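You operate a simulated robot arm through the tools that you are given. There is no shell and no other tool. Be economical: measure what you need, move in short steps, check, and stop when the job is done.

The job below is to be done with a simulated robot arm. You get a single attempt, and the scene is never put back.

JOB
Shut the air and take both caps off the tube.
Fine: furnace off, gauge knob and air valve shut first; black-gripped cap on the bench, red-gripped cap on the small shelf.

It is judged by the outcome, as a careful person would: the job done as asked, and still so three seconds after it is handed in. It fails if anything else is knocked over, pushed out of place, dropped, spilled or broken. A push-on lid holds only when it is set on centred and level and pressed home; a screw cap is set on level and turned clockwise until tight.

ROBOT AND FRAMES
A 7-joint arm with a two-finger parallel gripper on a trunk, on a base that drives. Base frame: it is fixed to the floor where the robot stands at the start and does not move with it; the origin is under the middle of the robot, x ahead of it, y to its left, z up. Lengths are in mm, angles in degrees, forces in N, time in s.
With the tool pointing down near the work surface it reaches from about 220 to 740 mm from the robot's upright axis, wherever it stands. Its first joint turns from -166.0 to 166.0 degrees. Places, roughly: bench top beside the furnace [1000, 1100, 800]; black valve on the furnace [900, 700, 900]; furnace switch [500, 0, 900]; silver cap [1000, 750, 1250]; silver cap (10x10x9 cm) [1100, 800, 800]; small shelf on the furnace [900, -200, 900]. Payload 1.57 kg.
The tool frame sits at the grasp point between the pads (the TCP): z along the fingers, y along the line on which they close. The tips reach 30 mm beyond it. Largest opening 110 mm; finger width 24, thickness 12; the body of the gripper, 48 by 112 mm, starts 78 mm behind the TCP.
Orientation is told as [roll, pitch, yaw] about the base's x, y, z axes, in that order, counted from this pose: with the fingers straight down and closing along the base's y, the tool's x points along the base's -x, its y along +y and its z along -z.

CONTROLS
- The arm moves only by the tool arm_command. Its arguments are lists of equal length, an entry for each row: "dp": the shift along the base's x, y, z in cm, a list of three; "angular": the turn, a rotation vector about the base's x, y, z in degrees, a list of three. In form: {"dp": [[x, y, z], ...], "angular": [[wx, wy, wz], ...]}. A call has 1 to 12 rows; each row is the pose to reach, as a shift and turn from the pose commanded when the call began. "gripper" is the closure, from 0 (fully open) to 1 (shut), set as the call begins (left out, the last holds). Each row takes 0.2 s and may step no farther than 50 mm and 8.6 degrees from the row before; otherwise, or with a gripper value out of range, the whole call is refused. Where a pose cannot be reached the arm comes as near as it can. A force on the tool above 40 N (or 10 N above the force at the start of the call, whichever is more), or a blocked arm, ends the call early, and 0.2 s more pass. The fingers move at their own pace (about 45 mm/s each) and stop on an object; they squeeze with about 40 N. The grip force told is the motor's: it shows also when the fingers shut on nothing. Time passes only in rows, and 0.2 s behind the last, so rows that repeat a pose let the fingers close. It gives the time, the measured TCP pose, the force on the tool (base axes), the opening and the grip force at its end, in the units of the frame above (readings bear some noise), with the torque about the TCP (base axes, N m) and any sound that the robot's microphone picked up, and new pictures: "views" is both (left out), scene, wrist or none.
- Cameras (640 x 400 px; columns grow to the right, rows downward): "scene" is now at [32.6, 139.4, 1604]; the picture's right is [-0.14, -0.99, 0.00], its down [-0.61, 0.09, -0.78] and it looks along [0.78, -0.11, -0.62] (base axes); focal length 262 px, centre (320, 200). "wrist" rides on the gripper at [70, 16, -141] in the tool frame; the picture's right is [-0.23, 0.97, 0.00], its down [-0.86, -0.20, -0.48] and it looks along [-0.47, -0.11, 0.88] (tool axes); focal length 222 px, centre (320, 200). There is no depth. A picture from a camera that has moved, and an enlarged one, comes with that camera's place and axes in the base frame and with its lens. The place of the scene camera against the robot may be out by one fixed shift of up to 18 mm in any direction.
- raise_lower(by): slides the trunk up (or, below 0, down) by that many mm; the arm and the scene camera ride with it, the base frame stays. It gives what a move gives, with no picture.
- base_move(legs): drives the robot by 1 to 6 legs, each [ahead, turn to the left] in mm and degrees, along the robot's own axes; the way and the turn of a leg run together, so that a leg with both is an arc; at most 1500 mm and 180 degrees a leg. The arm and the cameras ride along, it lands a little off, and it stops where it bumps. It gives what a move gives, and a new picture of the scene camera.
- turn_head(pan, tilt): turns the head with the scene camera to pan (to the left, within 155 degrees either way) and tilt (down, from -29 to 69), counted from straight ahead of the robot. It gives what a move gives, and a new picture of the scene camera.
- zoom(camera, box): a new picture of the part [left, top, right, bottom] of that camera's present view, enlarged. It takes no simulated time.
- sign_off(): hands the job in; it is judged then, once.

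Go step by step. Nothing tells you exact positions but the pictures and the camera data: compare them with the known pose of the tool, close in by small moves and look again before you grip or let go. The budget is 120 turns and 260 pictures, counting those below and the enlarged ones. Unless the task says otherwise, let go and move clear before handing in, and close with one line.

The tools are called by a JSON object that holds its "name" and its "arguments". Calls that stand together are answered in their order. arm_command: Moves the arm, as the interface text tells. Its arguments: {"type":"object","properties":{"dp":{"type":"array","items":{"type":"array","items":{"type":"number"}}},"angular":{"type":"array","items":{"type":"array","items":{"type":"number"}}},"gripper":{"type":"number"},"views":{"type":"string","enum":["both","scene","wrist","none"]}},"required":["dp","angular"]} The other tools are called the same way: raise_lower (by) slides the trunk up or down; base_move (legs) drives the base; turn_head (pan, tilt) turns the head that bears the scene camera; zoom (camera, box) takes an enlarged picture of a part of a camera's view; sign_off () hands the job in.

At the start:

```text
time_s: 0.0
ee_pos: [399.3, 80.0, 1364.3]
tool_rot: [-0.1, 0.0, 0.0]
wrist_force: [0.0, 0.0, -0.3]
ft_torque: [0.02, -0.02, -0.01]
gripper_width: 109.7
grasp_force: 0.1
trunk travel left (down, up): [-520.0, 70.0]
robot x, y, heading: [2.2, -2.4, -0.2]
head pan, tilt: [-8.2, 38.4]
```

scene: 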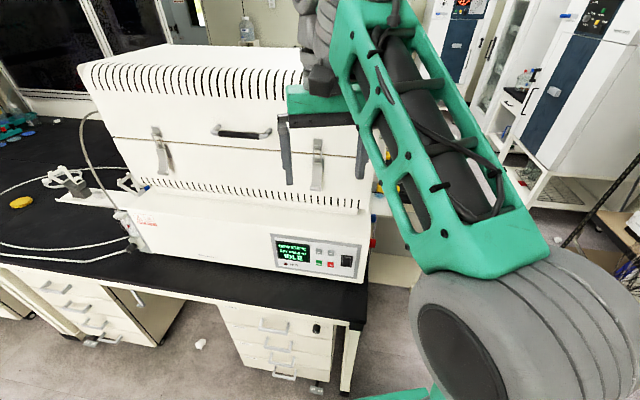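
wrist: 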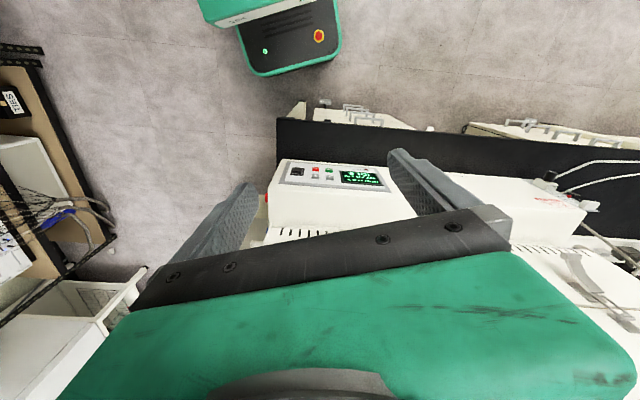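

I see the furnace ahead with its control panel on the right side and valves on both ends. First I'll look closely at the panel and the left end.

{"name": "zoom", "arguments": {"camera": "scene", "box": [220, 200, 460, 350]}}

{"name": "zoom", "arguments": {"camera": "scene", "box": [0, 100, 240, 250]}}

```text
2.67 times, centred on (340, 275) of scene
camera zoom: at [32.6, 139.4, 1604.0], right [-0.14, -0.99, 0.0], down [-0.61, 0.09, -0.78], along [0.78, -0.11, -0.62], focal length 699 px, centre (267, 0)
```

zoom: 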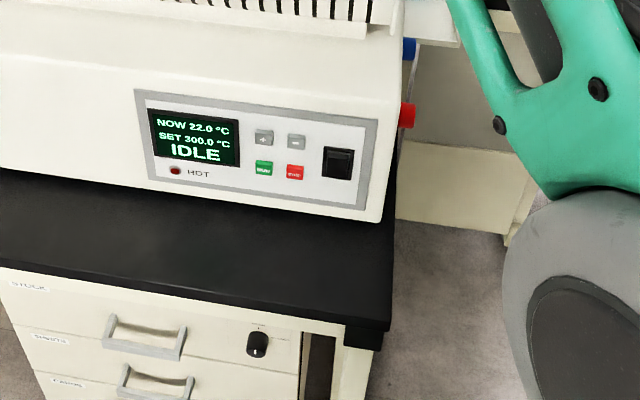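

```text
2.67 times, centred on (120, 175) of scene
camera zoom: at [32.6, 139.4, 1604.0], right [-0.14, -0.99, 0.0], down [-0.61, 0.09, -0.78], along [0.78, -0.11, -0.62], focal length 699 px, centre (853, 267)
```

zoom: 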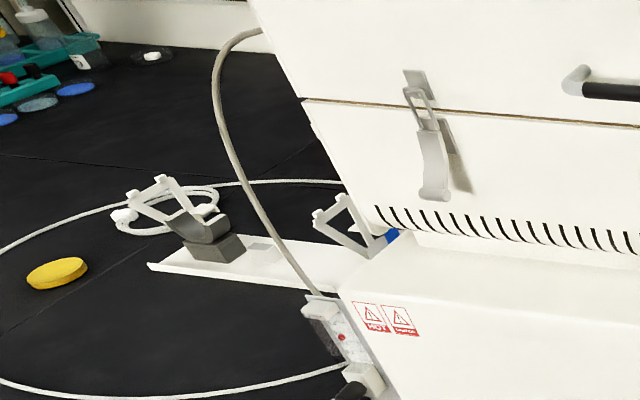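

The panel shows IDLE at 22 °C with a rocker switch on the right. I'll turn the head to see both ends.

{"name": "turn_head", "arguments": {"pan": 35, "tilt": 30}}

{"name": "turn_head", "arguments": {"pan": -35, "tilt": 30}}

```text
time_s: 1.1
ee_pos: [400.7, 79.8, 1365.4]
tool_rot: [0.0, 0.0, 0.0]
wrist_force: [0.6, 0.3, 0.2]
ft_torque: [0.01, 0.03, 0.0]
gripper_width: 109.8
grasp_force: 0.0
trunk travel left (down, up): [-520.0, 70.0]
robot x, y, heading: [-2.8, -3.1, -0.0]
head pan, tilt: [35.0, 30.0]
camera scene: at [21.5, 203.5, 1616.9], right [0.57, -0.82, 0.0], down [-0.41, -0.29, -0.87], along [0.71, 0.5, -0.5], focal length 262 px, centre (320, 200)
```

scene: 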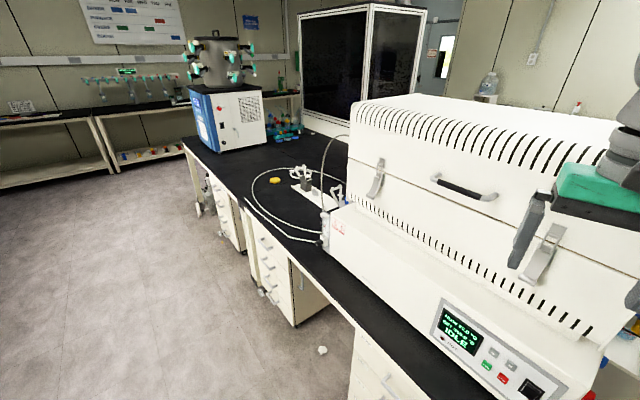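

```text
time_s: 2.5
ee_pos: [400.3, 81.2, 1366.0]
tool_rot: [0.0, 0.0, -0.1]
wrist_force: [0.3, -0.1, 0.2]
ft_torque: [0.03, 0.01, 0.02]
gripper_width: 110.1
grasp_force: 0.2
trunk travel left (down, up): [-520.0, 70.0]
robot x, y, heading: [0.1, -2.9, -0.1]
head pan, tilt: [-35.0, 30.0]
camera scene: at [21.5, 99.8, 1616.9], right [-0.57, -0.82, 0.0], down [-0.41, 0.29, -0.87], along [0.71, -0.5, -0.5], focal length 262 px, centre (320, 200)
```

scene: 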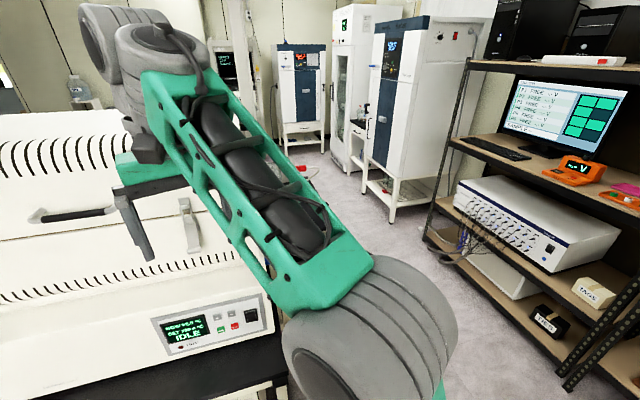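

The rocker seems to be near x≈600, y≈-30, z≈870. I'll lower the tool in front of the panel while pitching it forward, with fingers closed for pressing.

{"name": "arm_command", "arguments": {"dp": [[0, 0, -3.5], [-0.5, -0.5, -7], [-1, -1, -10.5], [-2, -2, -14], [-3, -3, -17.5], [-4, -4, -21], [-5, -5, -24.5], [-6, -6, -28], [-7, -7, -31.5], [-8, -8, -35]], "angular": [[0, -8, 0], [0, -16, 0], [0, -24, 0], [0, -32, 0], [0, -40, 0], [0, -48, 0], [0, -56, 0], [0, -64, 0], [0, -72, 0], [0, -80, 0]], "gripper": 1}}

{"name": "turn_head", "arguments": {"pan": -8, "tilt": 45}}

```text
time_s: 3.5
ee_pos: [407.9, 84.8, 1163.5]
tool_rot: [2.1, -11.2, 4.8]
wrist_force: [-1.2, -0.2, 0.7]
ft_torque: [0.03, -0.2, -0.02]
gripper_width: 23.0
grasp_force: 0.7
out of reach, approached as far as the arm can: row 4
trunk travel left (down, up): [-520.0, 70.0]
robot x, y, heading: [-0.6, 0.5, 0.1]
head pan, tilt: [-35.0, 30.0]
stopped in row 4: the arm was blocked; the commanded pose is now the measured one
camera scene: at [18.1, 99.2, 1612.1], right [-0.57, -0.82, 0.0], down [-0.41, 0.29, -0.87], along [0.71, -0.5, -0.5], focal length 262 px, centre (320, 200)
camera wrist: at [312.1, 85.9, 1289.6], right [0.13, 0.99, 0.08], down [0.76, -0.15, 0.63], along [0.63, -0.02, -0.77], focal length 222 px, centre (320, 200)
```

scene: 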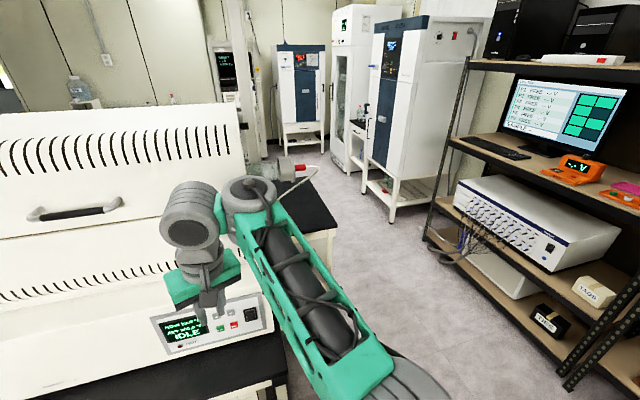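
wrist: 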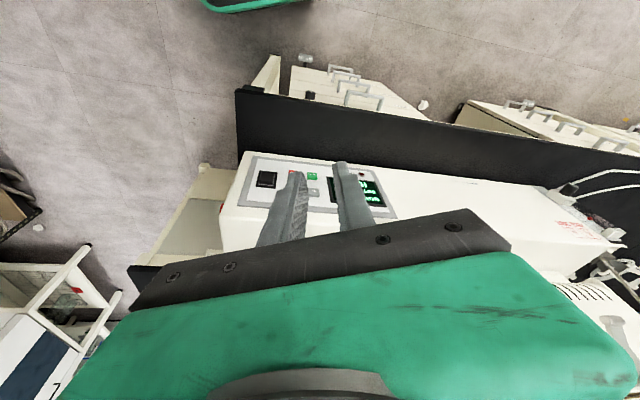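

```text
time_s: 4.4
ee_pos: [409.5, 86.4, 1158.9]
tool_rot: [2.2, -10.4, 4.9]
wrist_force: [-0.1, 0.1, -0.3]
ft_torque: [0.02, 0.03, 0.01]
gripper_width: 0.0
grasp_force: 21.6
trunk travel left (down, up): [-520.0, 70.0]
robot x, y, heading: [-0.8, 0.2, 0.0]
head pan, tilt: [-8.0, 45.0]
camera scene: at [27.7, 140.3, 1591.4], right [-0.14, -0.99, 0.0], down [-0.7, 0.1, -0.71], along [0.7, -0.1, -0.71], focal length 262 px, centre (320, 200)
```

scene: 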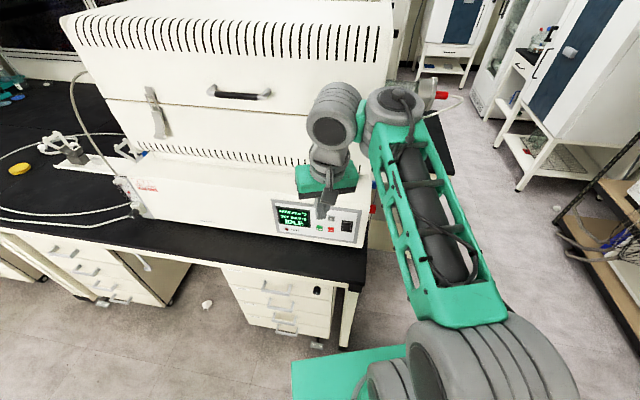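

The forward pitch got blocked at this close range. Let me look at the switch closely from the wrist and scene cameras.

{"name": "zoom", "arguments": {"camera": "scene", "box": [320, 180, 400, 230]}}

{"name": "zoom", "arguments": {"camera": "wrist", "box": [230, 140, 310, 190]}}

{"name": "zoom", "arguments": {"camera": "scene", "box": [360, 60, 480, 135]}}

```text
8.00 times, centred on (360, 205) of scene
camera zoom: at [27.7, 140.3, 1591.4], right [-0.14, -0.99, 0.0], down [-0.7, 0.1, -0.71], along [0.7, -0.1, -0.71], focal length 2097 px, centre (0, 160)
```

zoom: 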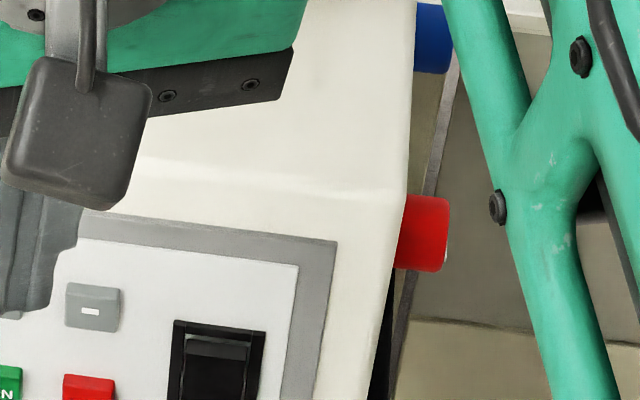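

```text
8.00 times, centred on (270, 165) of wrist
camera zoom: at [315.4, 86.8, 1286.3], right [0.13, 0.99, 0.08], down [0.77, -0.15, 0.62], along [0.62, -0.02, -0.78], focal length 1777 px, centre (720, 480)
```

zoom: 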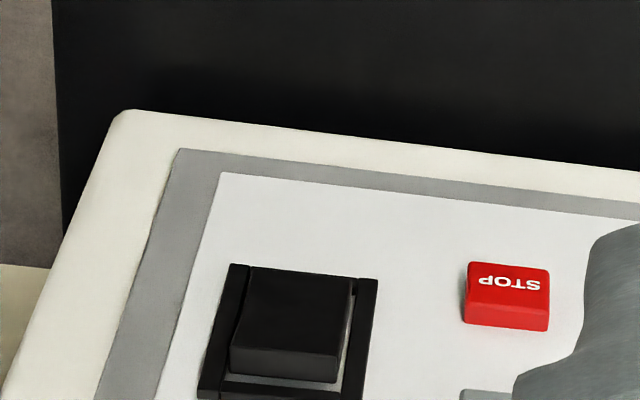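

```text
5.33 times, centred on (420, 98) of scene
camera zoom: at [27.7, 140.3, 1591.4], right [-0.14, -0.99, 0.0], down [-0.7, 0.1, -0.71], along [0.7, -0.1, -0.71], focal length 1398 px, centre (-213, 747)
```

zoom: 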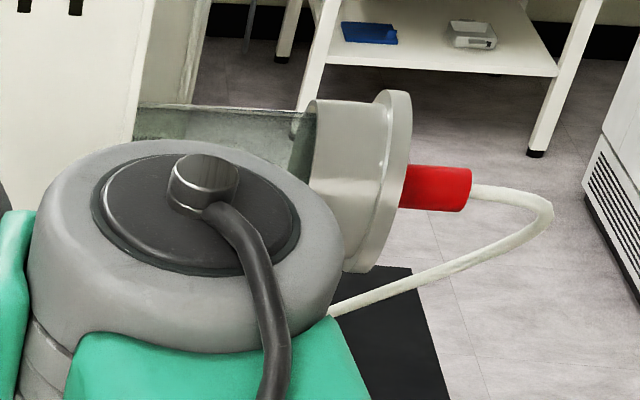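

The rocker's upper half stands proud (lower half pressed = on), so I need to push the upper half. I'll bring the closed fingers above/in front of it and re-measure.

{"name": "arm_command", "arguments": {"dp": [[0, -2.5, -4], [0, -5, -8], [1, -7.5, -12], [2, -10, -14]], "angular": [[-0.6, 0, -1.2], [-1.2, 0, -2.5], [-1.8, 0, -3.7], [-2.2, 0, -4.9]]}}

```text
time_s: 4.9
ee_pos: [397.9, 53.2, 1028.2]
tool_rot: [3.4, 5.3, 7.6]
wrist_force: [-0.6, 0.1, -0.1]
ft_torque: [-0.02, -0.02, -0.02]
gripper_width: 0.0
grasp_force: 21.5
out of reach, approached as far as the arm can: row 1
trunk travel left (down, up): [-520.0, 70.0]
robot x, y, heading: [3.1, -2.3, 0.0]
head pan, tilt: [-8.0, 45.0]
stopped in row 2: the arm was blocked; the commanded pose is now the measured one
camera scene: at [25.6, 140.7, 1590.8], right [-0.14, -0.99, 0.0], down [-0.7, 0.1, -0.71], along [0.7, -0.1, -0.71], focal length 262 px, centre (320, 200)
camera wrist: at [341.8, 52.4, 1177.1], right [0.1, 0.99, 0.04], down [0.92, -0.11, 0.39], along [0.39, -0.01, -0.92], focal length 222 px, centre (320, 200)
```

scene: 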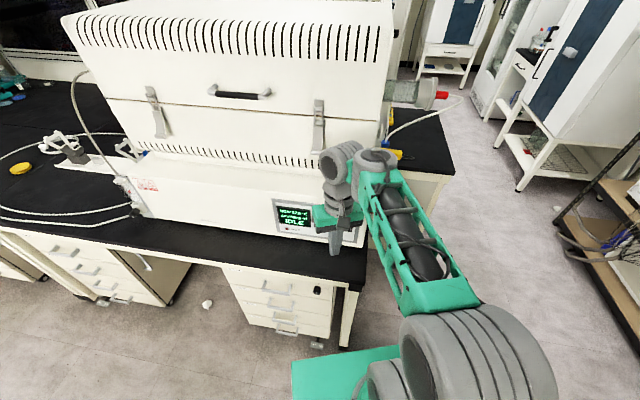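
wrist: 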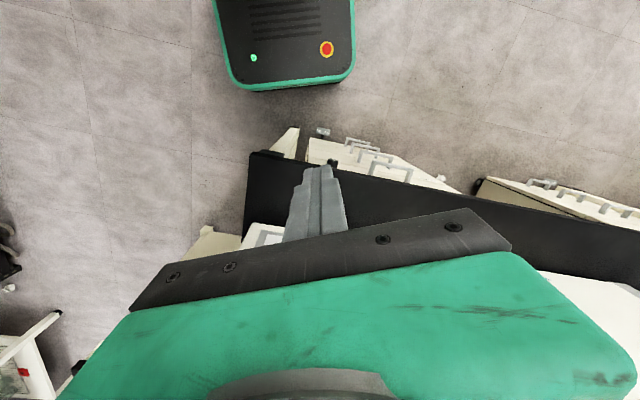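

The wrist hits its limit because the shoulder is too high for this posture. I'll lift the arm and lower the trunk.

{"name": "arm_command", "arguments": {"dp": [[0, 0, 4.5], [0, 0, 9], [0, 0, 13.5], [0, 0, 18], [0, 0, 22.5], [0, 0, 27], [0, 0, 30]], "angular": [[0, -2, 0], [-1, -4, -3], [-2, -5, -4], [-3, -5, -5], [-3, -5, -7], [-3, -5, -7], [-3, -5, -7]], "views": "none"}}

{"name": "raise_lower", "arguments": {"by": -300}}

```text
time_s: 6.5
ee_pos: [396.7, 52.6, 1331.0]
tool_rot: [0.1, 0.6, 0.4]
wrist_force: [0.5, -0.4, 0.2]
ft_torque: [0.01, -0.05, 0.03]
gripper_width: 0.2
grasp_force: 21.4
trunk travel left (down, up): [-520.0, 70.0]
robot x, y, heading: [0.9, -0.8, 0.1]
head pan, tilt: [-8.0, 45.0]
```

```text
time_s: 9.5
ee_pos: [398.1, 52.6, 1031.7]
tool_rot: [0.0, 0.5, 0.4]
wrist_force: [-0.2, -0.3, -0.3]
ft_torque: [0.0, 0.02, 0.03]
gripper_width: 0.0
grasp_force: 21.1
trunk travel left (down, up): [-220.0, 370.0]
robot x, y, heading: [-0.5, 0.9, 0.1]
head pan, tilt: [-8.0, 45.0]
```

Now the tool is again before the panel with the shoulder lower. I'll pitch the tool forward in small steps.

{"name": "arm_command", "arguments": {"dp": [[1, -1.5, 0], [2, -3, 0], [3, -4.5, 0], [4, -6, -1], [4, -6, -2]], "angular": [[0, -8, 0], [0, -16, 0], [0, -24, 0], [0, -32, 0], [0, -40, 0]]}}

```text
time_s: 10.8
ee_pos: [493.7, -16.7, 899.6]
tool_rot: [2.7, -24.5, -1.5]
wrist_force: [-0.4, 0.5, 0.0]
ft_torque: [-0.02, 0.0, 0.01]
gripper_width: 0.0
grasp_force: 21.3
out of reach, approached as far as the arm can: row 3
trunk travel left (down, up): [-220.0, 370.0]
robot x, y, heading: [-0.6, 3.0, -0.2]
head pan, tilt: [-8.0, 45.0]
stopped in row 5: the arm was blocked; the commanded pose is now the measured one
camera scene: at [47.5, 140.7, 1279.3], right [-0.14, -0.99, 0.0], down [-0.71, 0.1, -0.7], along [0.69, -0.1, -0.72], focal length 262 px, centre (320, 200)
camera wrist: at [372.4, -5.6, 1001.1], right [0.21, 0.97, 0.14], down [0.58, -0.24, 0.78], along [0.79, -0.09, -0.61], focal length 222 px, centre (320, 200)
```

scene: 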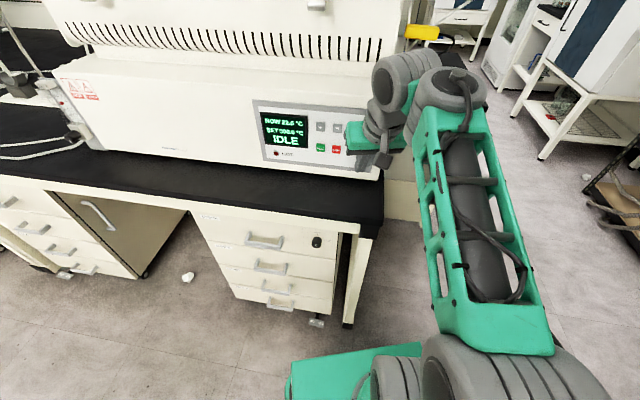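
wrist: 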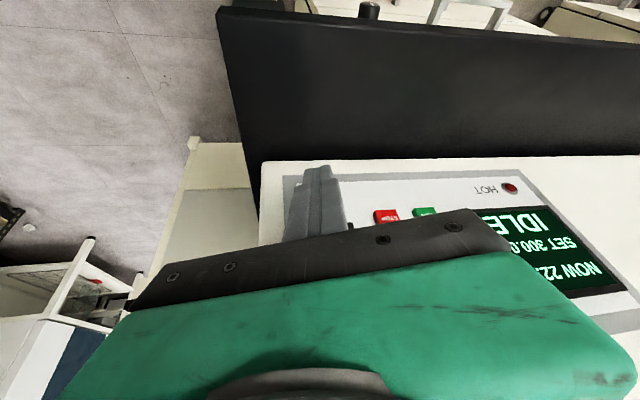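

The tool is close to the panel, pitched about 25°, which is good enough for pressing. I'll zoom to see the rocker versus the fingertip.

{"name": "zoom", "arguments": {"camera": "scene", "box": [310, 90, 420, 190]}}

{"name": "zoom", "arguments": {"camera": "wrist", "box": [250, 150, 410, 250]}}

```text
4.00 times, centred on (365, 140) of scene
camera zoom: at [47.5, 140.7, 1279.3], right [-0.14, -0.99, 0.0], down [-0.71, 0.1, -0.7], along [0.69, -0.1, -0.72], focal length 1048 px, centre (140, 440)
```

zoom: 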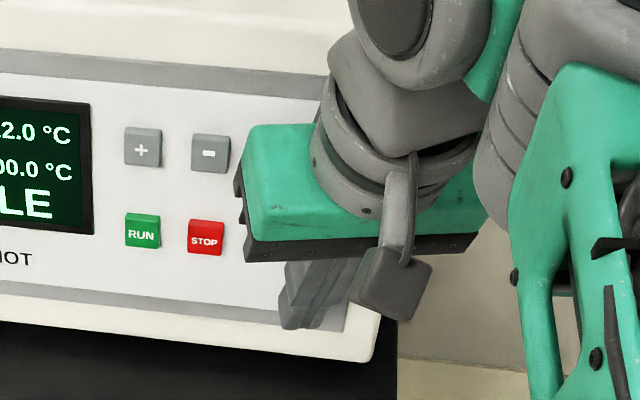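

```text
4.00 times, centred on (330, 200) of wrist
camera zoom: at [372.4, -5.6, 1001.1], right [0.21, 0.97, 0.14], down [0.58, -0.24, 0.78], along [0.79, -0.09, -0.61], focal length 888 px, centre (280, 200)
```

zoom: 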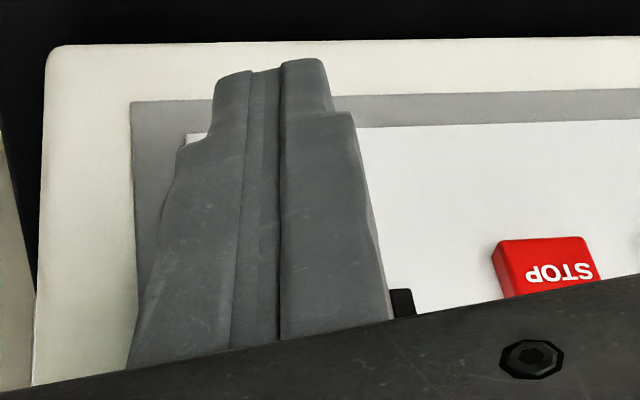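

The STOP button triangulates to about (555, 30, 905) and the rocker's upper half to about (555, -24, 925). I'll raise the trunk 50 mm so the tip is level with it.

{"name": "raise_lower", "arguments": {"by": 52}}

{"name": "zoom", "arguments": {"camera": "wrist", "box": [230, 100, 430, 240]}}

{"name": "zoom", "arguments": {"camera": "scene", "box": [310, 90, 420, 190]}}

```text
time_s: 11.9
ee_pos: [493.7, -14.6, 915.2]
tool_rot: [2.8, -24.4, -1.0]
wrist_force: [-0.1, -1.0, 0.2]
ft_torque: [-0.02, -0.02, -0.02]
gripper_width: 0.0
grasp_force: 21.3
trunk travel left (down, up): [-224.0, 366.0]
robot x, y, heading: [-1.3, 0.8, 0.0]
head pan, tilt: [-8.0, 45.0]
stopped: the arm was blocked; the commanded pose is now the measured one
```

```text
2.86 times, centred on (330, 170) of wrist
camera zoom: at [372.4, -3.9, 1015.9], right [0.21, 0.97, 0.14], down [0.58, -0.23, 0.78], along [0.79, -0.08, -0.61], focal length 635 px, centre (291, 286)
```

zoom: 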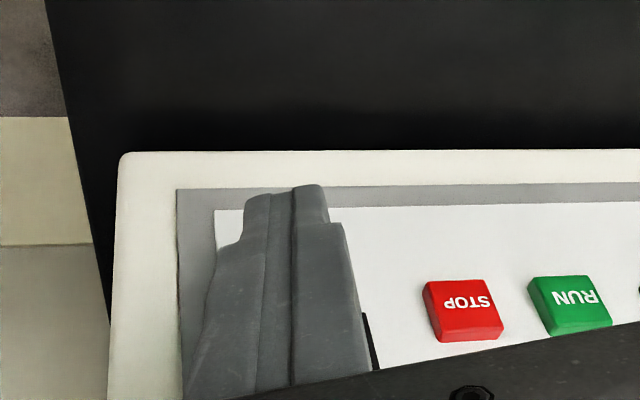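

```text
4.00 times, centred on (365, 140) of scene
camera zoom: at [44.8, 141.1, 1292.9], right [-0.14, -0.99, 0.0], down [-0.71, 0.1, -0.7], along [0.69, -0.1, -0.72], focal length 1048 px, centre (140, 440)
```

zoom: 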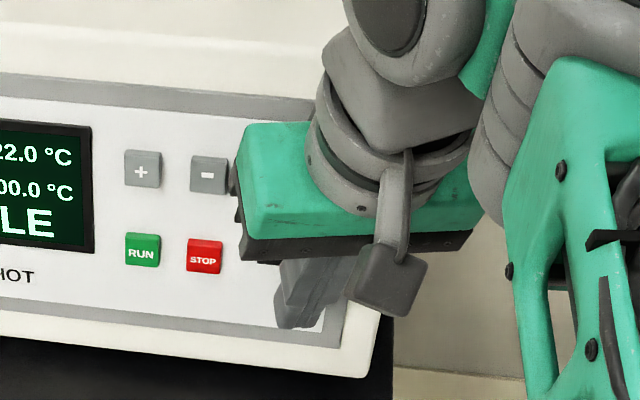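

The raise was stopped early by the arm's limit flag, now reset. I'll move the arm itself up in small steps.

{"name": "arm_command", "arguments": {"dp": [[-0.5, -0.3, 1.5], [-0.5, -0.6, 3], [-0.5, -0.9, 4]], "angular": [[0, 2, 0], [0, 4, 0], [0, 6, 0]], "views": "none"}}

{"name": "raise_lower", "arguments": {"by": 20}}

{"name": "zoom", "arguments": {"camera": "wrist", "box": [230, 100, 430, 240]}}

{"name": "zoom", "arguments": {"camera": "scene", "box": [310, 90, 420, 190]}}

```text
time_s: 12.7
ee_pos: [475.3, -22.7, 974.7]
tool_rot: [2.5, -20.0, -0.9]
wrist_force: [-1.4, -1.0, 0.7]
ft_torque: [0.02, 0.02, 0.01]
gripper_width: 0.0
grasp_force: 21.4
trunk travel left (down, up): [-224.0, 366.0]
robot x, y, heading: [-0.3, 2.4, 0.1]
head pan, tilt: [-8.0, 45.0]
```

```text
time_s: 13.4
ee_pos: [475.0, -23.9, 992.1]
tool_rot: [2.5, -20.1, -1.0]
wrist_force: [0.6, 1.2, 0.2]
ft_torque: [-0.01, 0.01, -0.01]
gripper_width: 0.0
grasp_force: 21.1
trunk travel left (down, up): [-244.0, 346.0]
robot x, y, heading: [0.2, -0.3, -0.2]
head pan, tilt: [-8.0, 45.0]
```

```text
2.86 times, centred on (330, 170) of wrist
camera zoom: at [362.1, -12.8, 1101.7], right [0.22, 0.97, 0.12], down [0.64, -0.23, 0.73], along [0.74, -0.08, -0.67], focal length 635 px, centre (291, 286)
```

zoom: 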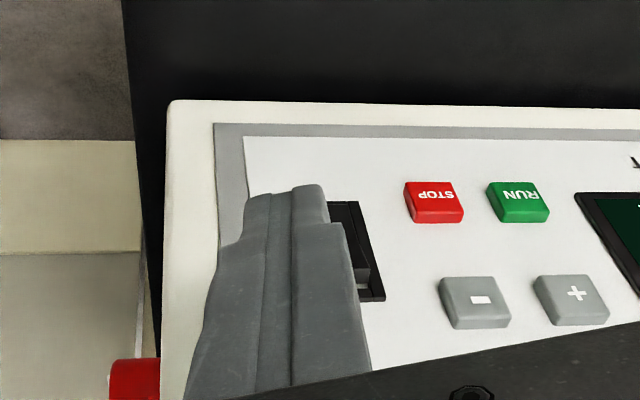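

```text
4.00 times, centred on (365, 140) of scene
camera zoom: at [27.9, 140.3, 1318.6], right [-0.14, -0.99, 0.0], down [-0.7, 0.1, -0.71], along [0.7, -0.1, -0.71], focal length 1048 px, centre (140, 440)
```

zoom: 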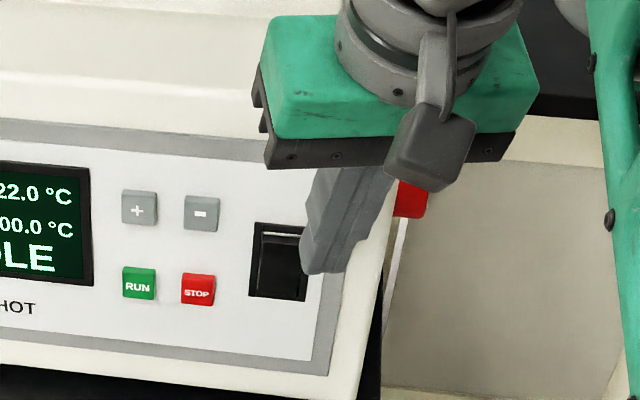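

Wrist-camera triangulation puts STOP at (548,32,906) and the rocker's upper half at about (545,-20,940). I'll lower the fingertip edge to that height just short of contact.

{"name": "arm_command", "arguments": {"dp": [[1.5, 0.1, -1], [2.5, 0.3, -2], [3, 0.4, -3]], "angular": [[0, 0, 0], [0, 0, 0], [0, 0, 0]], "views": "none"}}

{"name": "zoom", "arguments": {"camera": "wrist", "box": [230, 100, 430, 240]}}

{"name": "zoom", "arguments": {"camera": "scene", "box": [320, 100, 420, 180]}}

```text
time_s: 14.2
ee_pos: [505.6, -20.1, 962.3]
tool_rot: [2.6, -20.1, -1.0]
wrist_force: [-4.9, 0.2, 1.2]
ft_torque: [-0.01, 0.07, 0.0]
gripper_width: 0.0
grasp_force: 21.3
trunk travel left (down, up): [-244.0, 346.0]
robot x, y, heading: [0.7, 3.4, -0.1]
head pan, tilt: [-8.0, 45.0]
```

```text
2.86 times, centred on (330, 170) of wrist
camera zoom: at [391.6, -8.9, 1071.2], right [0.22, 0.97, 0.12], down [0.64, -0.23, 0.73], along [0.74, -0.08, -0.67], focal length 635 px, centre (291, 286)
```

zoom: 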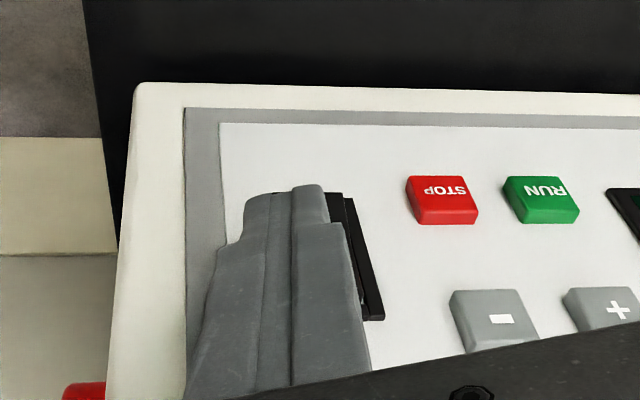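

```text
5.00 times, centred on (370, 140) of scene
camera zoom: at [27.2, 140.4, 1318.6], right [-0.14, -0.99, 0.0], down [-0.7, 0.1, -0.71], along [0.7, -0.1, -0.71], focal length 1310 px, centre (70, 500)
```

zoom: 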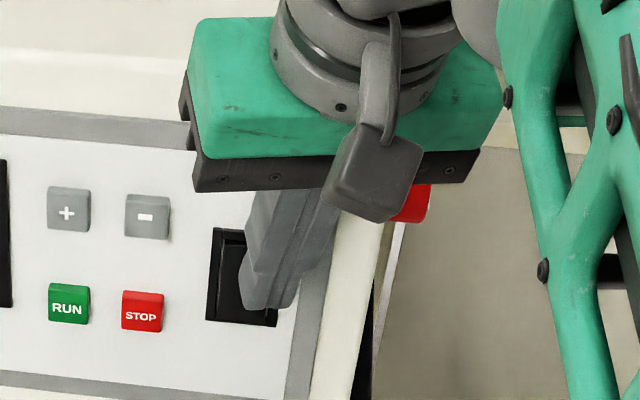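

There is a slight contact force already. I'll shift 4 mm left and push forward gradually.

{"name": "arm_command", "arguments": {"dp": [[0, 0.4, 0.3], [0.4, 0.4, 0.3], [0.8, 0.4, 0.3], [1.2, 0.4, 0.3]], "angular": [[0, 0, 0], [0, 0, 0], [0, 0, 0], [0, 0, 0]], "views": "none"}}

{"name": "zoom", "arguments": {"camera": "scene", "box": [250, 90, 410, 190]}}

```text
time_s: 14.9
ee_pos: [505.4, -15.5, 964.4]
tool_rot: [2.3, -19.3, -1.0]
wrist_force: [-20.2, -0.1, 7.1]
ft_torque: [-0.06, 0.35, -0.17]
gripper_width: 0.0
grasp_force: 21.4
trunk travel left (down, up): [-244.0, 346.0]
robot x, y, heading: [1.3, -0.9, 0.1]
head pan, tilt: [-8.0, 45.0]
stopped in row 3: the force on the tool passed its limit at 44 N (the readings are from after the stop); the commanded pose is now the measured one
```

```text
4.00 times, centred on (330, 140) of scene
camera zoom: at [24.6, 140.2, 1318.8], right [-0.14, -0.99, 0.0], down [-0.7, 0.1, -0.71], along [0.7, -0.1, -0.71], focal length 1048 px, centre (280, 440)
```

zoom: 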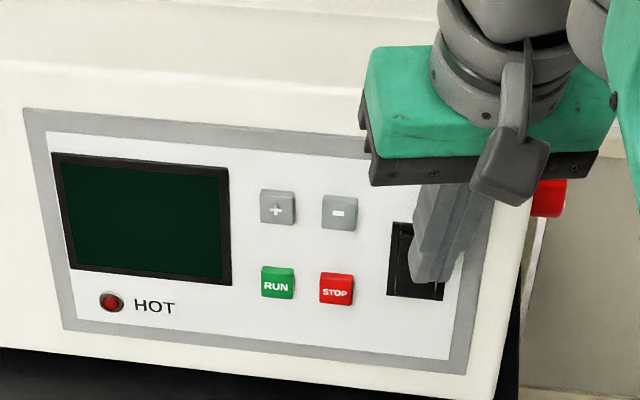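

The display is dark: the furnace is off. Now I retract, back away, and drive left to face the black valve end.

{"name": "arm_command", "arguments": {"dp": [[-2, 0, 1], [-6, 0, 4], [-10, 2, 8], [-11, 4, 12], [-11, 6, 16], [-11, 7, 20]], "angular": [[0, 3, 0], [0, 8, 0], [-1, 14, 0], [-2, 19, 1], [-2, 19, 1], [-2, 19, 1]], "views": "none"}}

{"name": "base_move", "arguments": {"legs": [[-350, 0], [0, 90], [750, 0], [0, -90]]}}

```text
refused: row 3 steps farther than a row can; nothing moved
```

```text
time_s: 28.6
ee_pos: [147.4, 723.5, 962.3]
tool_rot: [2.5, -19.2, -1.4]
wrist_force: [0.0, 0.6, -0.8]
ft_torque: [0.02, -0.02, -0.02]
gripper_width: 0.0
grasp_force: 21.2
trunk travel left (down, up): [-244.0, 346.0]
robot x, y, heading: [-362.8, 743.8, -0.3]
head pan, tilt: [-8.0, 45.0]
camera scene: at [-332.9, 883.1, 1318.5], right [-0.14, -0.99, 0.0], down [-0.7, 0.1, -0.71], along [0.7, -0.1, -0.71], focal length 262 px, centre (320, 200)
```

scene: 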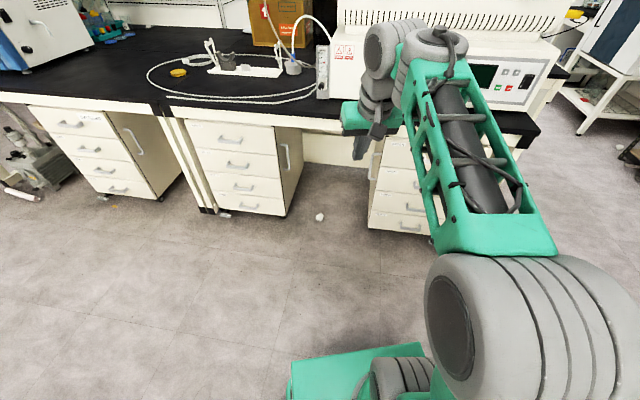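

The base moved cleanly. Now look at the left end of the furnace from here with the head level raised.

{"name": "raise_lower", "arguments": {"by": 250}}

{"name": "turn_head", "arguments": {"pan": -5, "tilt": 25}}

{"name": "zoom", "arguments": {"camera": "scene", "box": [220, 100, 420, 225]}}

```text
time_s: 31.1
ee_pos: [147.7, 724.0, 1213.0]
tool_rot: [2.5, -19.3, -1.3]
wrist_force: [0.3, 0.2, -0.6]
ft_torque: [-0.02, 0.0, 0.0]
gripper_width: 0.0
grasp_force: 21.8
trunk travel left (down, up): [-494.0, 96.0]
robot x, y, heading: [-362.5, 744.6, 0.0]
head pan, tilt: [-8.0, 45.0]
```

```text
time_s: 32.0
ee_pos: [147.7, 723.2, 1212.8]
tool_rot: [2.5, -19.2, -1.3]
wrist_force: [0.3, -0.9, -0.3]
ft_torque: [-0.01, 0.03, -0.02]
gripper_width: 0.2
grasp_force: 21.0
trunk travel left (down, up): [-494.0, 96.0]
robot x, y, heading: [-358.7, 743.8, -0.4]
head pan, tilt: [-5.0, 25.0]
camera scene: at [-321.7, 886.3, 1599.1], right [-0.09, -1.0, 0.0], down [-0.42, 0.04, -0.91], along [0.9, -0.08, -0.42], focal length 262 px, centre (320, 200)
```

scene: 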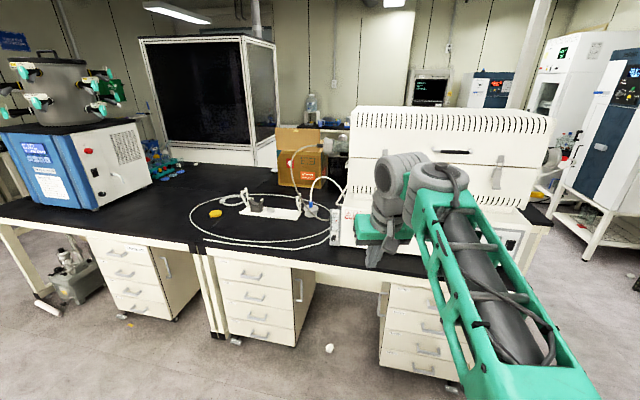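

```text
3.20 times, centred on (320, 162) of scene
camera zoom: at [-321.7, 886.3, 1599.1], right [-0.09, -1.0, 0.0], down [-0.42, 0.04, -0.91], along [0.9, -0.08, -0.42], focal length 839 px, centre (320, 320)
```

zoom: 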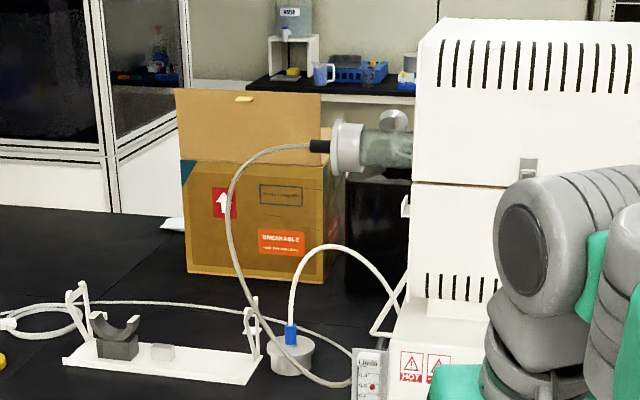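

The black-gripped cap is on the tube's left end, with a hose to the flow gauge at the furnace's front-left corner. I'll retract the arm a bit and drive closer to look at the gauge.

{"name": "arm_command", "arguments": {"dp": [[-2, 0, 2], [-4, 0, 4], [-6, 1, 7], [-8, 1, 10]], "angular": [[0, 5, 0], [-1, 10, 0], [-2, 15, 1], [-2, 19, 1]], "gripper": 0, "views": "none"}}

{"name": "base_move", "arguments": {"legs": [[280, 0]]}}

{"name": "turn_head", "arguments": {"pan": 0, "tilt": 40}}

```text
time_s: 33.0
ee_pos: [66.3, 733.9, 1312.7]
tool_rot: [0.1, -0.2, 0.3]
wrist_force: [0.9, 0.0, 0.5]
ft_torque: [0.01, -0.01, 0.0]
gripper_width: 85.8
grasp_force: 0.0
out of reach, approached as far as the arm can: row 2, 3
trunk travel left (down, up): [-494.0, 96.0]
robot x, y, heading: [-363.1, 740.9, -0.2]
head pan, tilt: [-5.0, 25.0]
```

```text
time_s: 34.9
ee_pos: [347.2, 732.2, 1313.2]
tool_rot: [0.2, -0.2, 0.1]
wrist_force: [-0.6, 0.4, 0.0]
ft_torque: [0.03, 0.02, 0.01]
gripper_width: 110.0
grasp_force: 0.1
trunk travel left (down, up): [-494.0, 96.0]
robot x, y, heading: [-84.9, 741.8, -0.3]
head pan, tilt: [-5.0, 25.0]
camera scene: at [-42.7, 884.8, 1599.1], right [-0.09, -1.0, 0.0], down [-0.42, 0.04, -0.91], along [0.9, -0.08, -0.42], focal length 262 px, centre (320, 200)
```

scene: 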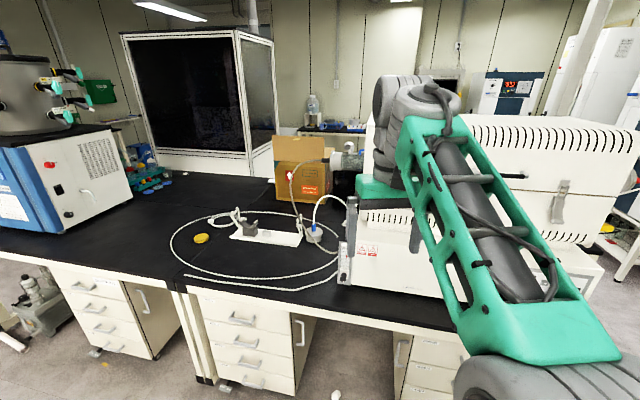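

```text
time_s: 35.7
ee_pos: [345.8, 732.2, 1314.2]
tool_rot: [0.2, -0.3, 0.1]
wrist_force: [0.1, -0.3, 0.3]
ft_torque: [0.0, 0.0, 0.0]
gripper_width: 110.1
grasp_force: 0.2
trunk travel left (down, up): [-494.0, 96.0]
robot x, y, heading: [-82.0, 738.0, -0.1]
head pan, tilt: [0.0, 40.0]
camera scene: at [-50.0, 892.8, 1575.9], right [-0.01, -1.0, 0.0], down [-0.64, 0.0, -0.77], along [0.77, 0.0, -0.64], focal length 262 px, centre (320, 200)
```

scene: 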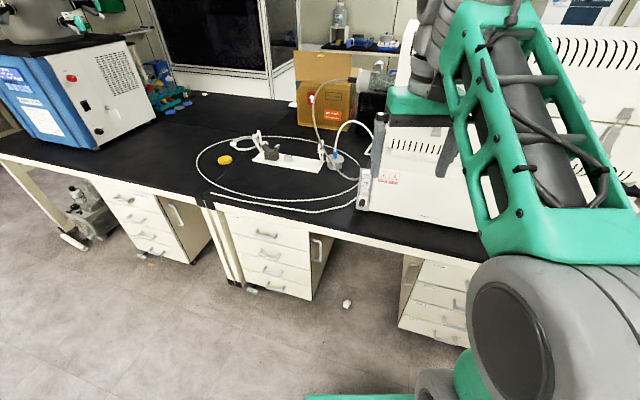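

The bench and furnace are rotated about 17° clockwise relative to my frame. Zooming on the flow gauge and valve.

{"name": "zoom", "arguments": {"camera": "scene", "box": [320, 130, 420, 230]}}

{"name": "zoom", "arguments": {"camera": "scene", "box": [180, 50, 400, 190]}}

```text
4.00 times, centred on (370, 180) of scene
camera zoom: at [-50.0, 892.8, 1575.9], right [-0.01, -1.0, 0.0], down [-0.64, 0.0, -0.77], along [0.77, 0.0, -0.64], focal length 1048 px, centre (120, 280)
```

zoom: 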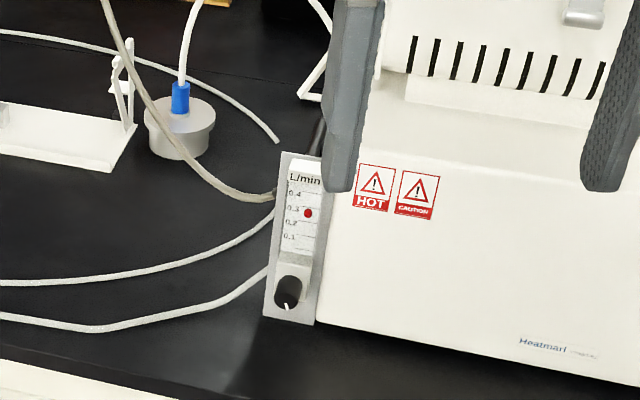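

```text
2.86 times, centred on (290, 120) of scene
camera zoom: at [-50.0, 892.8, 1575.9], right [-0.01, -1.0, 0.0], down [-0.64, 0.0, -0.77], along [0.77, 0.0, -0.64], focal length 749 px, centre (406, 429)
```

zoom: 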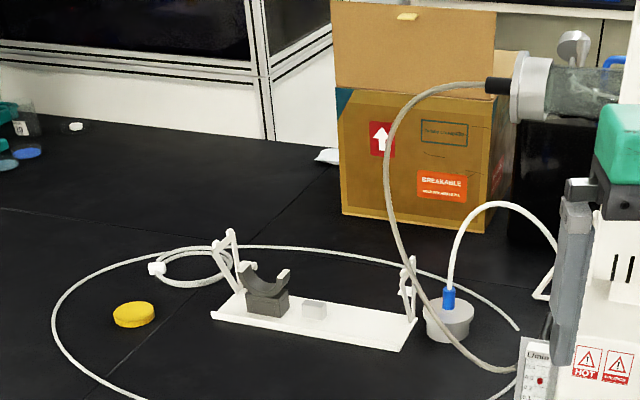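

The gauge knob (black, white mark) is at the foot of the flow meter, reading ~0.3 L/min. I'll move the arm out of view to find the air valve along the left side.

{"name": "arm_command", "arguments": {"dp": [[0, -4.5, 0], [0, -9, 0], [0, -13.5, 0], [0, -18, 0], [0, -22, 0]], "angular": [[0, 0, 0], [0, 0, 0], [0, 0, 0], [0, 0, 0], [0, 0, 0]], "views": "none"}}

{"name": "zoom", "arguments": {"camera": "scene", "box": [340, 70, 440, 220]}}

```text
time_s: 36.9
ee_pos: [345.1, 510.6, 1312.5]
tool_rot: [0.2, -0.3, 0.3]
wrist_force: [-1.4, -0.3, -0.1]
ft_torque: [-0.01, -0.01, 0.0]
gripper_width: 110.0
grasp_force: 0.1
trunk travel left (down, up): [-494.0, 96.0]
robot x, y, heading: [-85.3, 743.0, -0.5]
head pan, tilt: [0.0, 40.0]
```

```text
2.67 times, centred on (390, 145) of scene
camera zoom: at [-49.8, 892.2, 1575.9], right [-0.01, -1.0, 0.0], down [-0.64, 0.0, -0.77], along [0.77, 0.0, -0.64], focal length 699 px, centre (133, 347)
```

zoom: 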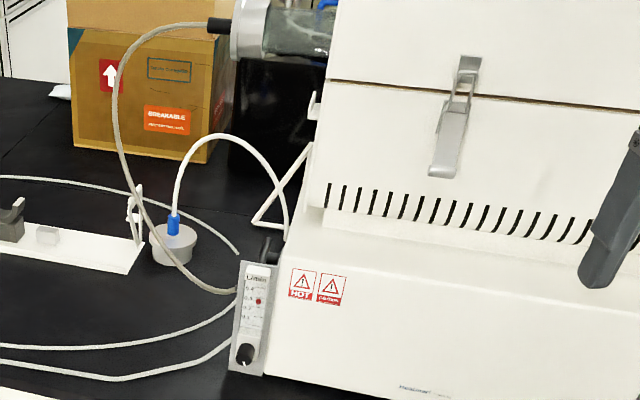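

There is a dark handle behind the flow meter. I'll square up to the bench (heading −17°), shift left along it and move in for a better view.

{"name": "base_move", "arguments": {"legs": [[0, 73], [330, 0], [0, -90], [150, 0]]}}

{"name": "turn_head", "arguments": {"pan": -15, "tilt": 35}}

```text
time_s: 46.9
ee_pos: [505.5, 662.0, 1312.1]
tool_rot: [0.2, -0.3, -17.0]
wrist_force: [0.1, -0.7, 0.5]
ft_torque: [-0.02, 0.01, -0.01]
gripper_width: 109.9
grasp_force: 0.1
trunk travel left (down, up): [-494.0, 96.0]
robot x, y, heading: [159.7, 1007.8, -17.4]
head pan, tilt: [0.0, 40.0]
camera scene: at [241.0, 1143.9, 1575.8], right [-0.3, -0.95, 0.0], down [-0.61, 0.19, -0.77], along [0.73, -0.23, -0.64], focal length 262 px, centre (320, 200)
```

scene: 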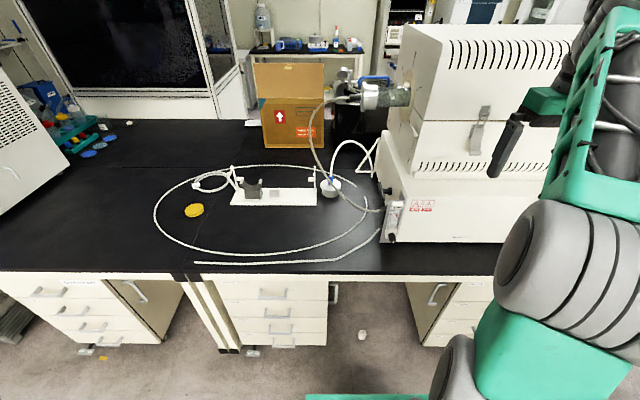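

```text
time_s: 47.7
ee_pos: [503.1, 661.8, 1312.2]
tool_rot: [0.2, -0.3, -17.1]
wrist_force: [-0.5, 0.3, 0.2]
ft_torque: [0.02, -0.02, 0.0]
gripper_width: 110.0
grasp_force: 0.1
trunk travel left (down, up): [-494.0, 96.0]
robot x, y, heading: [162.3, 1010.6, -17.3]
head pan, tilt: [-15.0, 35.0]
camera scene: at [233.5, 1122.6, 1583.4], right [-0.54, -0.84, 0.0], down [-0.48, 0.31, -0.82], along [0.69, -0.44, -0.57], focal length 262 px, centre (320, 200)
```

scene: 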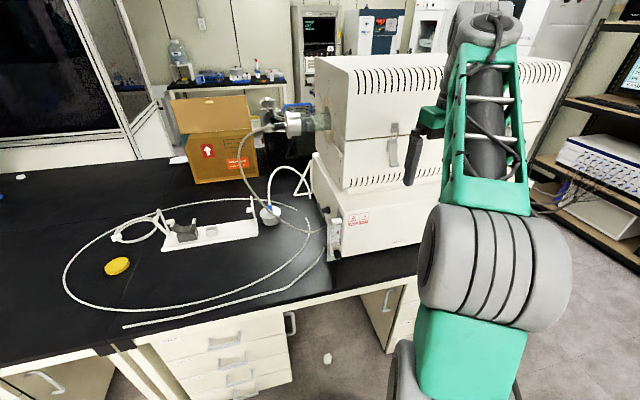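

{"name": "zoom", "arguments": {"camera": "scene", "box": [280, 150, 400, 270]}}

{"name": "zoom", "arguments": {"camera": "scene", "box": [220, 80, 350, 160]}}

```text
3.33 times, centred on (340, 210) of scene
camera zoom: at [233.5, 1122.6, 1583.4], right [-0.54, -0.84, 0.0], down [-0.48, 0.31, -0.82], along [0.69, -0.44, -0.57], focal length 874 px, centre (253, 167)
```

zoom: 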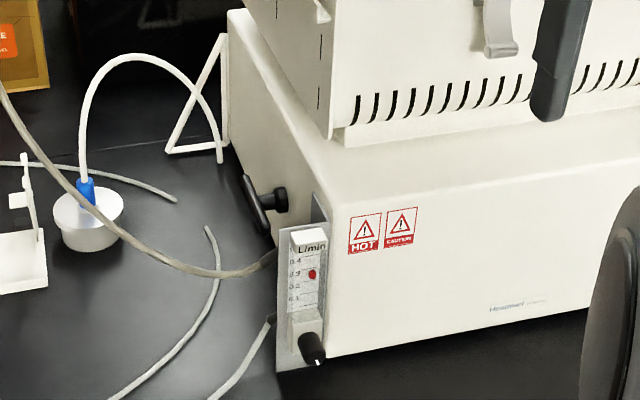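

```text
4.92 times, centred on (285, 120) of scene
camera zoom: at [233.5, 1122.6, 1583.4], right [-0.54, -0.84, 0.0], down [-0.48, 0.31, -0.82], along [0.69, -0.44, -0.57], focal length 1290 px, centre (492, 594)
```

zoom: 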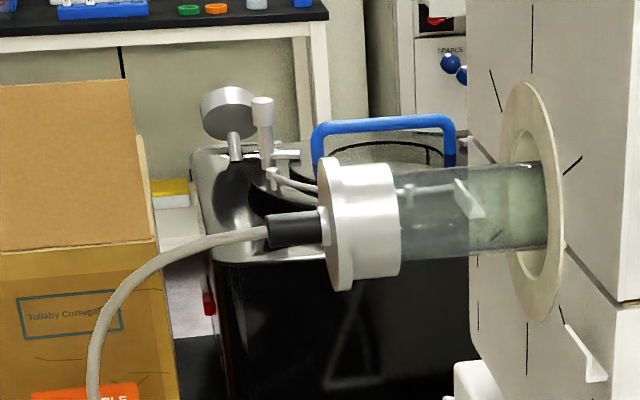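

The air valve is a black lever on the furnace's left face, behind the flow meter; the cap's black grip is clearly visible too. To use both I need a forward-pointing tool, so I'll test that posture in free space to the left of the furnace.

{"name": "arm_command", "arguments": {"dp": [[2.5, 3, 1], [5, 6, 2], [7.5, 9, 3], [10, 12, 4], [12.5, 15, 6], [15, 17, 8], [17.9, 17.2, 9]], "angular": [[0, 0, 0], [0, 0, 0], [0, 0, 0], [0, 0, 0], [0, 0, 0], [0, 0, 0], [0, 0, 0]], "views": "none"}}

{"name": "arm_command", "arguments": {"dp": [[0, 0, 0], [0, 0, 0], [0, 0, 0], [0, 0, 0], [0, 0, 0], [0, 0, 0], [0, 0, 0], [0, 0, 0], [0, 0, 0], [0, 0, 0], [0, 0, 0]], "angular": [[-2.4, -7.6, 0], [-4.8, -15.2, 0], [-7.2, -22.9, 0], [-9.6, -30.5, 0], [-12, -38.2, 0], [-14.4, -45.8, 0], [-16.8, -53.4, 0], [-19.2, -61, 0], [-21.6, -68.7, 0], [-24, -76.3, 0], [-27, -85.9, 0]]}}

```text
time_s: 48.2
ee_pos: [537.7, 696.9, 1325.7]
tool_rot: [-0.1, -0.9, -16.2]
wrist_force: [6.6, -5.0, -11.1]
ft_torque: [0.15, 0.25, -0.03]
gripper_width: 109.8
grasp_force: 0.1
trunk travel left (down, up): [-494.0, 96.0]
robot x, y, heading: [164.4, 1005.6, -17.7]
head pan, tilt: [-15.0, 35.0]
stopped in row 2: the force on the tool passed its limit at 90 N (the readings are from after the stop); the commanded pose is now the measured one
```

```text
refused: row 11 steps farther than a row can; nothing moved
```

Something was touched; I stop and look.

{"name": "arm_command", "arguments": {"dp": [[0, 0, 0]], "angular": [[0, 0, 0]]}}

```text
time_s: 48.6
ee_pos: [538.8, 698.9, 1325.8]
tool_rot: [-0.2, -0.8, -16.2]
wrist_force: [6.9, -6.6, -15.4]
ft_torque: [0.24, -0.01, 0.15]
gripper_width: 110.0
grasp_force: 0.0
trunk travel left (down, up): [-494.0, 96.0]
robot x, y, heading: [161.2, 1009.3, -17.4]
head pan, tilt: [-15.0, 35.0]
camera scene: at [233.4, 1122.3, 1583.4], right [-0.54, -0.84, 0.0], down [-0.48, 0.31, -0.82], along [0.69, -0.44, -0.57], focal length 262 px, centre (320, 200)
camera wrist: at [474.5, 732.3, 1465.5], right [0.49, 0.87, 0.0], down [0.76, -0.43, 0.49], along [0.43, -0.24, -0.87], focal length 222 px, centre (320, 200)
```

scene: 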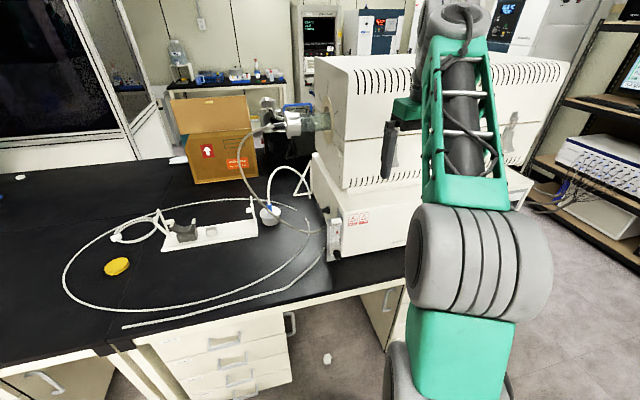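
wrist: 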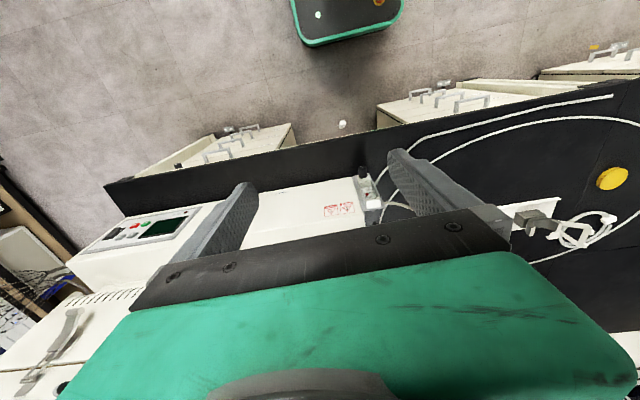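

I see no obstacle at the hand, so this is probably the palm against the arm's own forearm. I'll back off to the previous pose.

{"name": "arm_command", "arguments": {"dp": [[-1.7, -1.8, -0.7], [-3.4, -3.6, -1.4]], "angular": [[0, 0, -0.4], [0, 0.5, -0.8]]}}

{"name": "zoom", "arguments": {"camera": "scene", "box": [370, 0, 530, 200]}}

```text
time_s: 49.2
ee_pos: [504.0, 661.3, 1310.9]
tool_rot: [-0.3, -0.2, -17.0]
wrist_force: [0.7, -0.3, -0.1]
ft_torque: [-0.03, 0.02, 0.01]
gripper_width: 110.0
grasp_force: 0.1
trunk travel left (down, up): [-494.0, 96.0]
robot x, y, heading: [159.1, 1008.4, -17.3]
head pan, tilt: [-15.0, 35.0]
camera scene: at [233.3, 1122.2, 1583.4], right [-0.54, -0.84, 0.0], down [-0.48, 0.31, -0.82], along [0.69, -0.44, -0.57], focal length 262 px, centre (320, 200)
camera wrist: at [442.0, 697.1, 1452.1], right [0.5, 0.87, 0.0], down [0.76, -0.44, 0.48], along [0.42, -0.25, -0.87], focal length 222 px, centre (320, 200)
```

scene: 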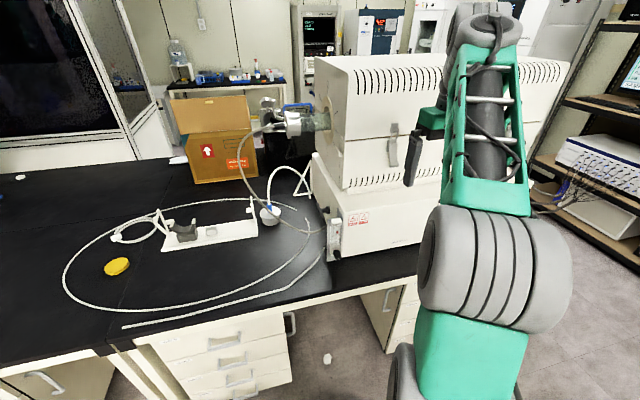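
wrist: 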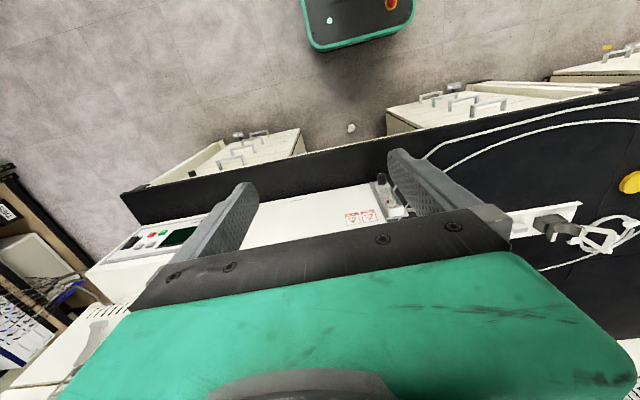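

```text
2.00 times, centred on (450, 100) of scene
camera zoom: at [233.3, 1122.2, 1583.4], right [-0.54, -0.84, 0.0], down [-0.48, 0.31, -0.82], along [0.69, -0.44, -0.57], focal length 524 px, centre (60, 400)
```

zoom: 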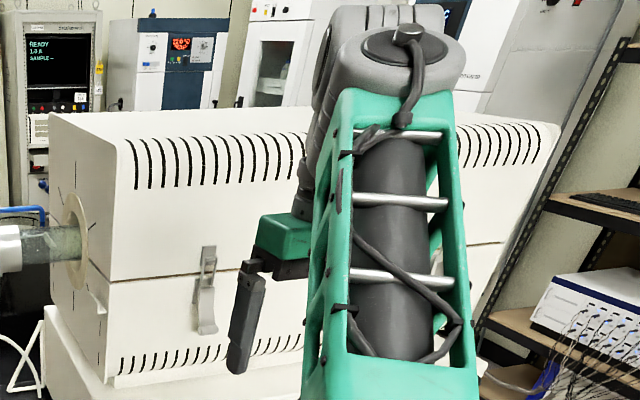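

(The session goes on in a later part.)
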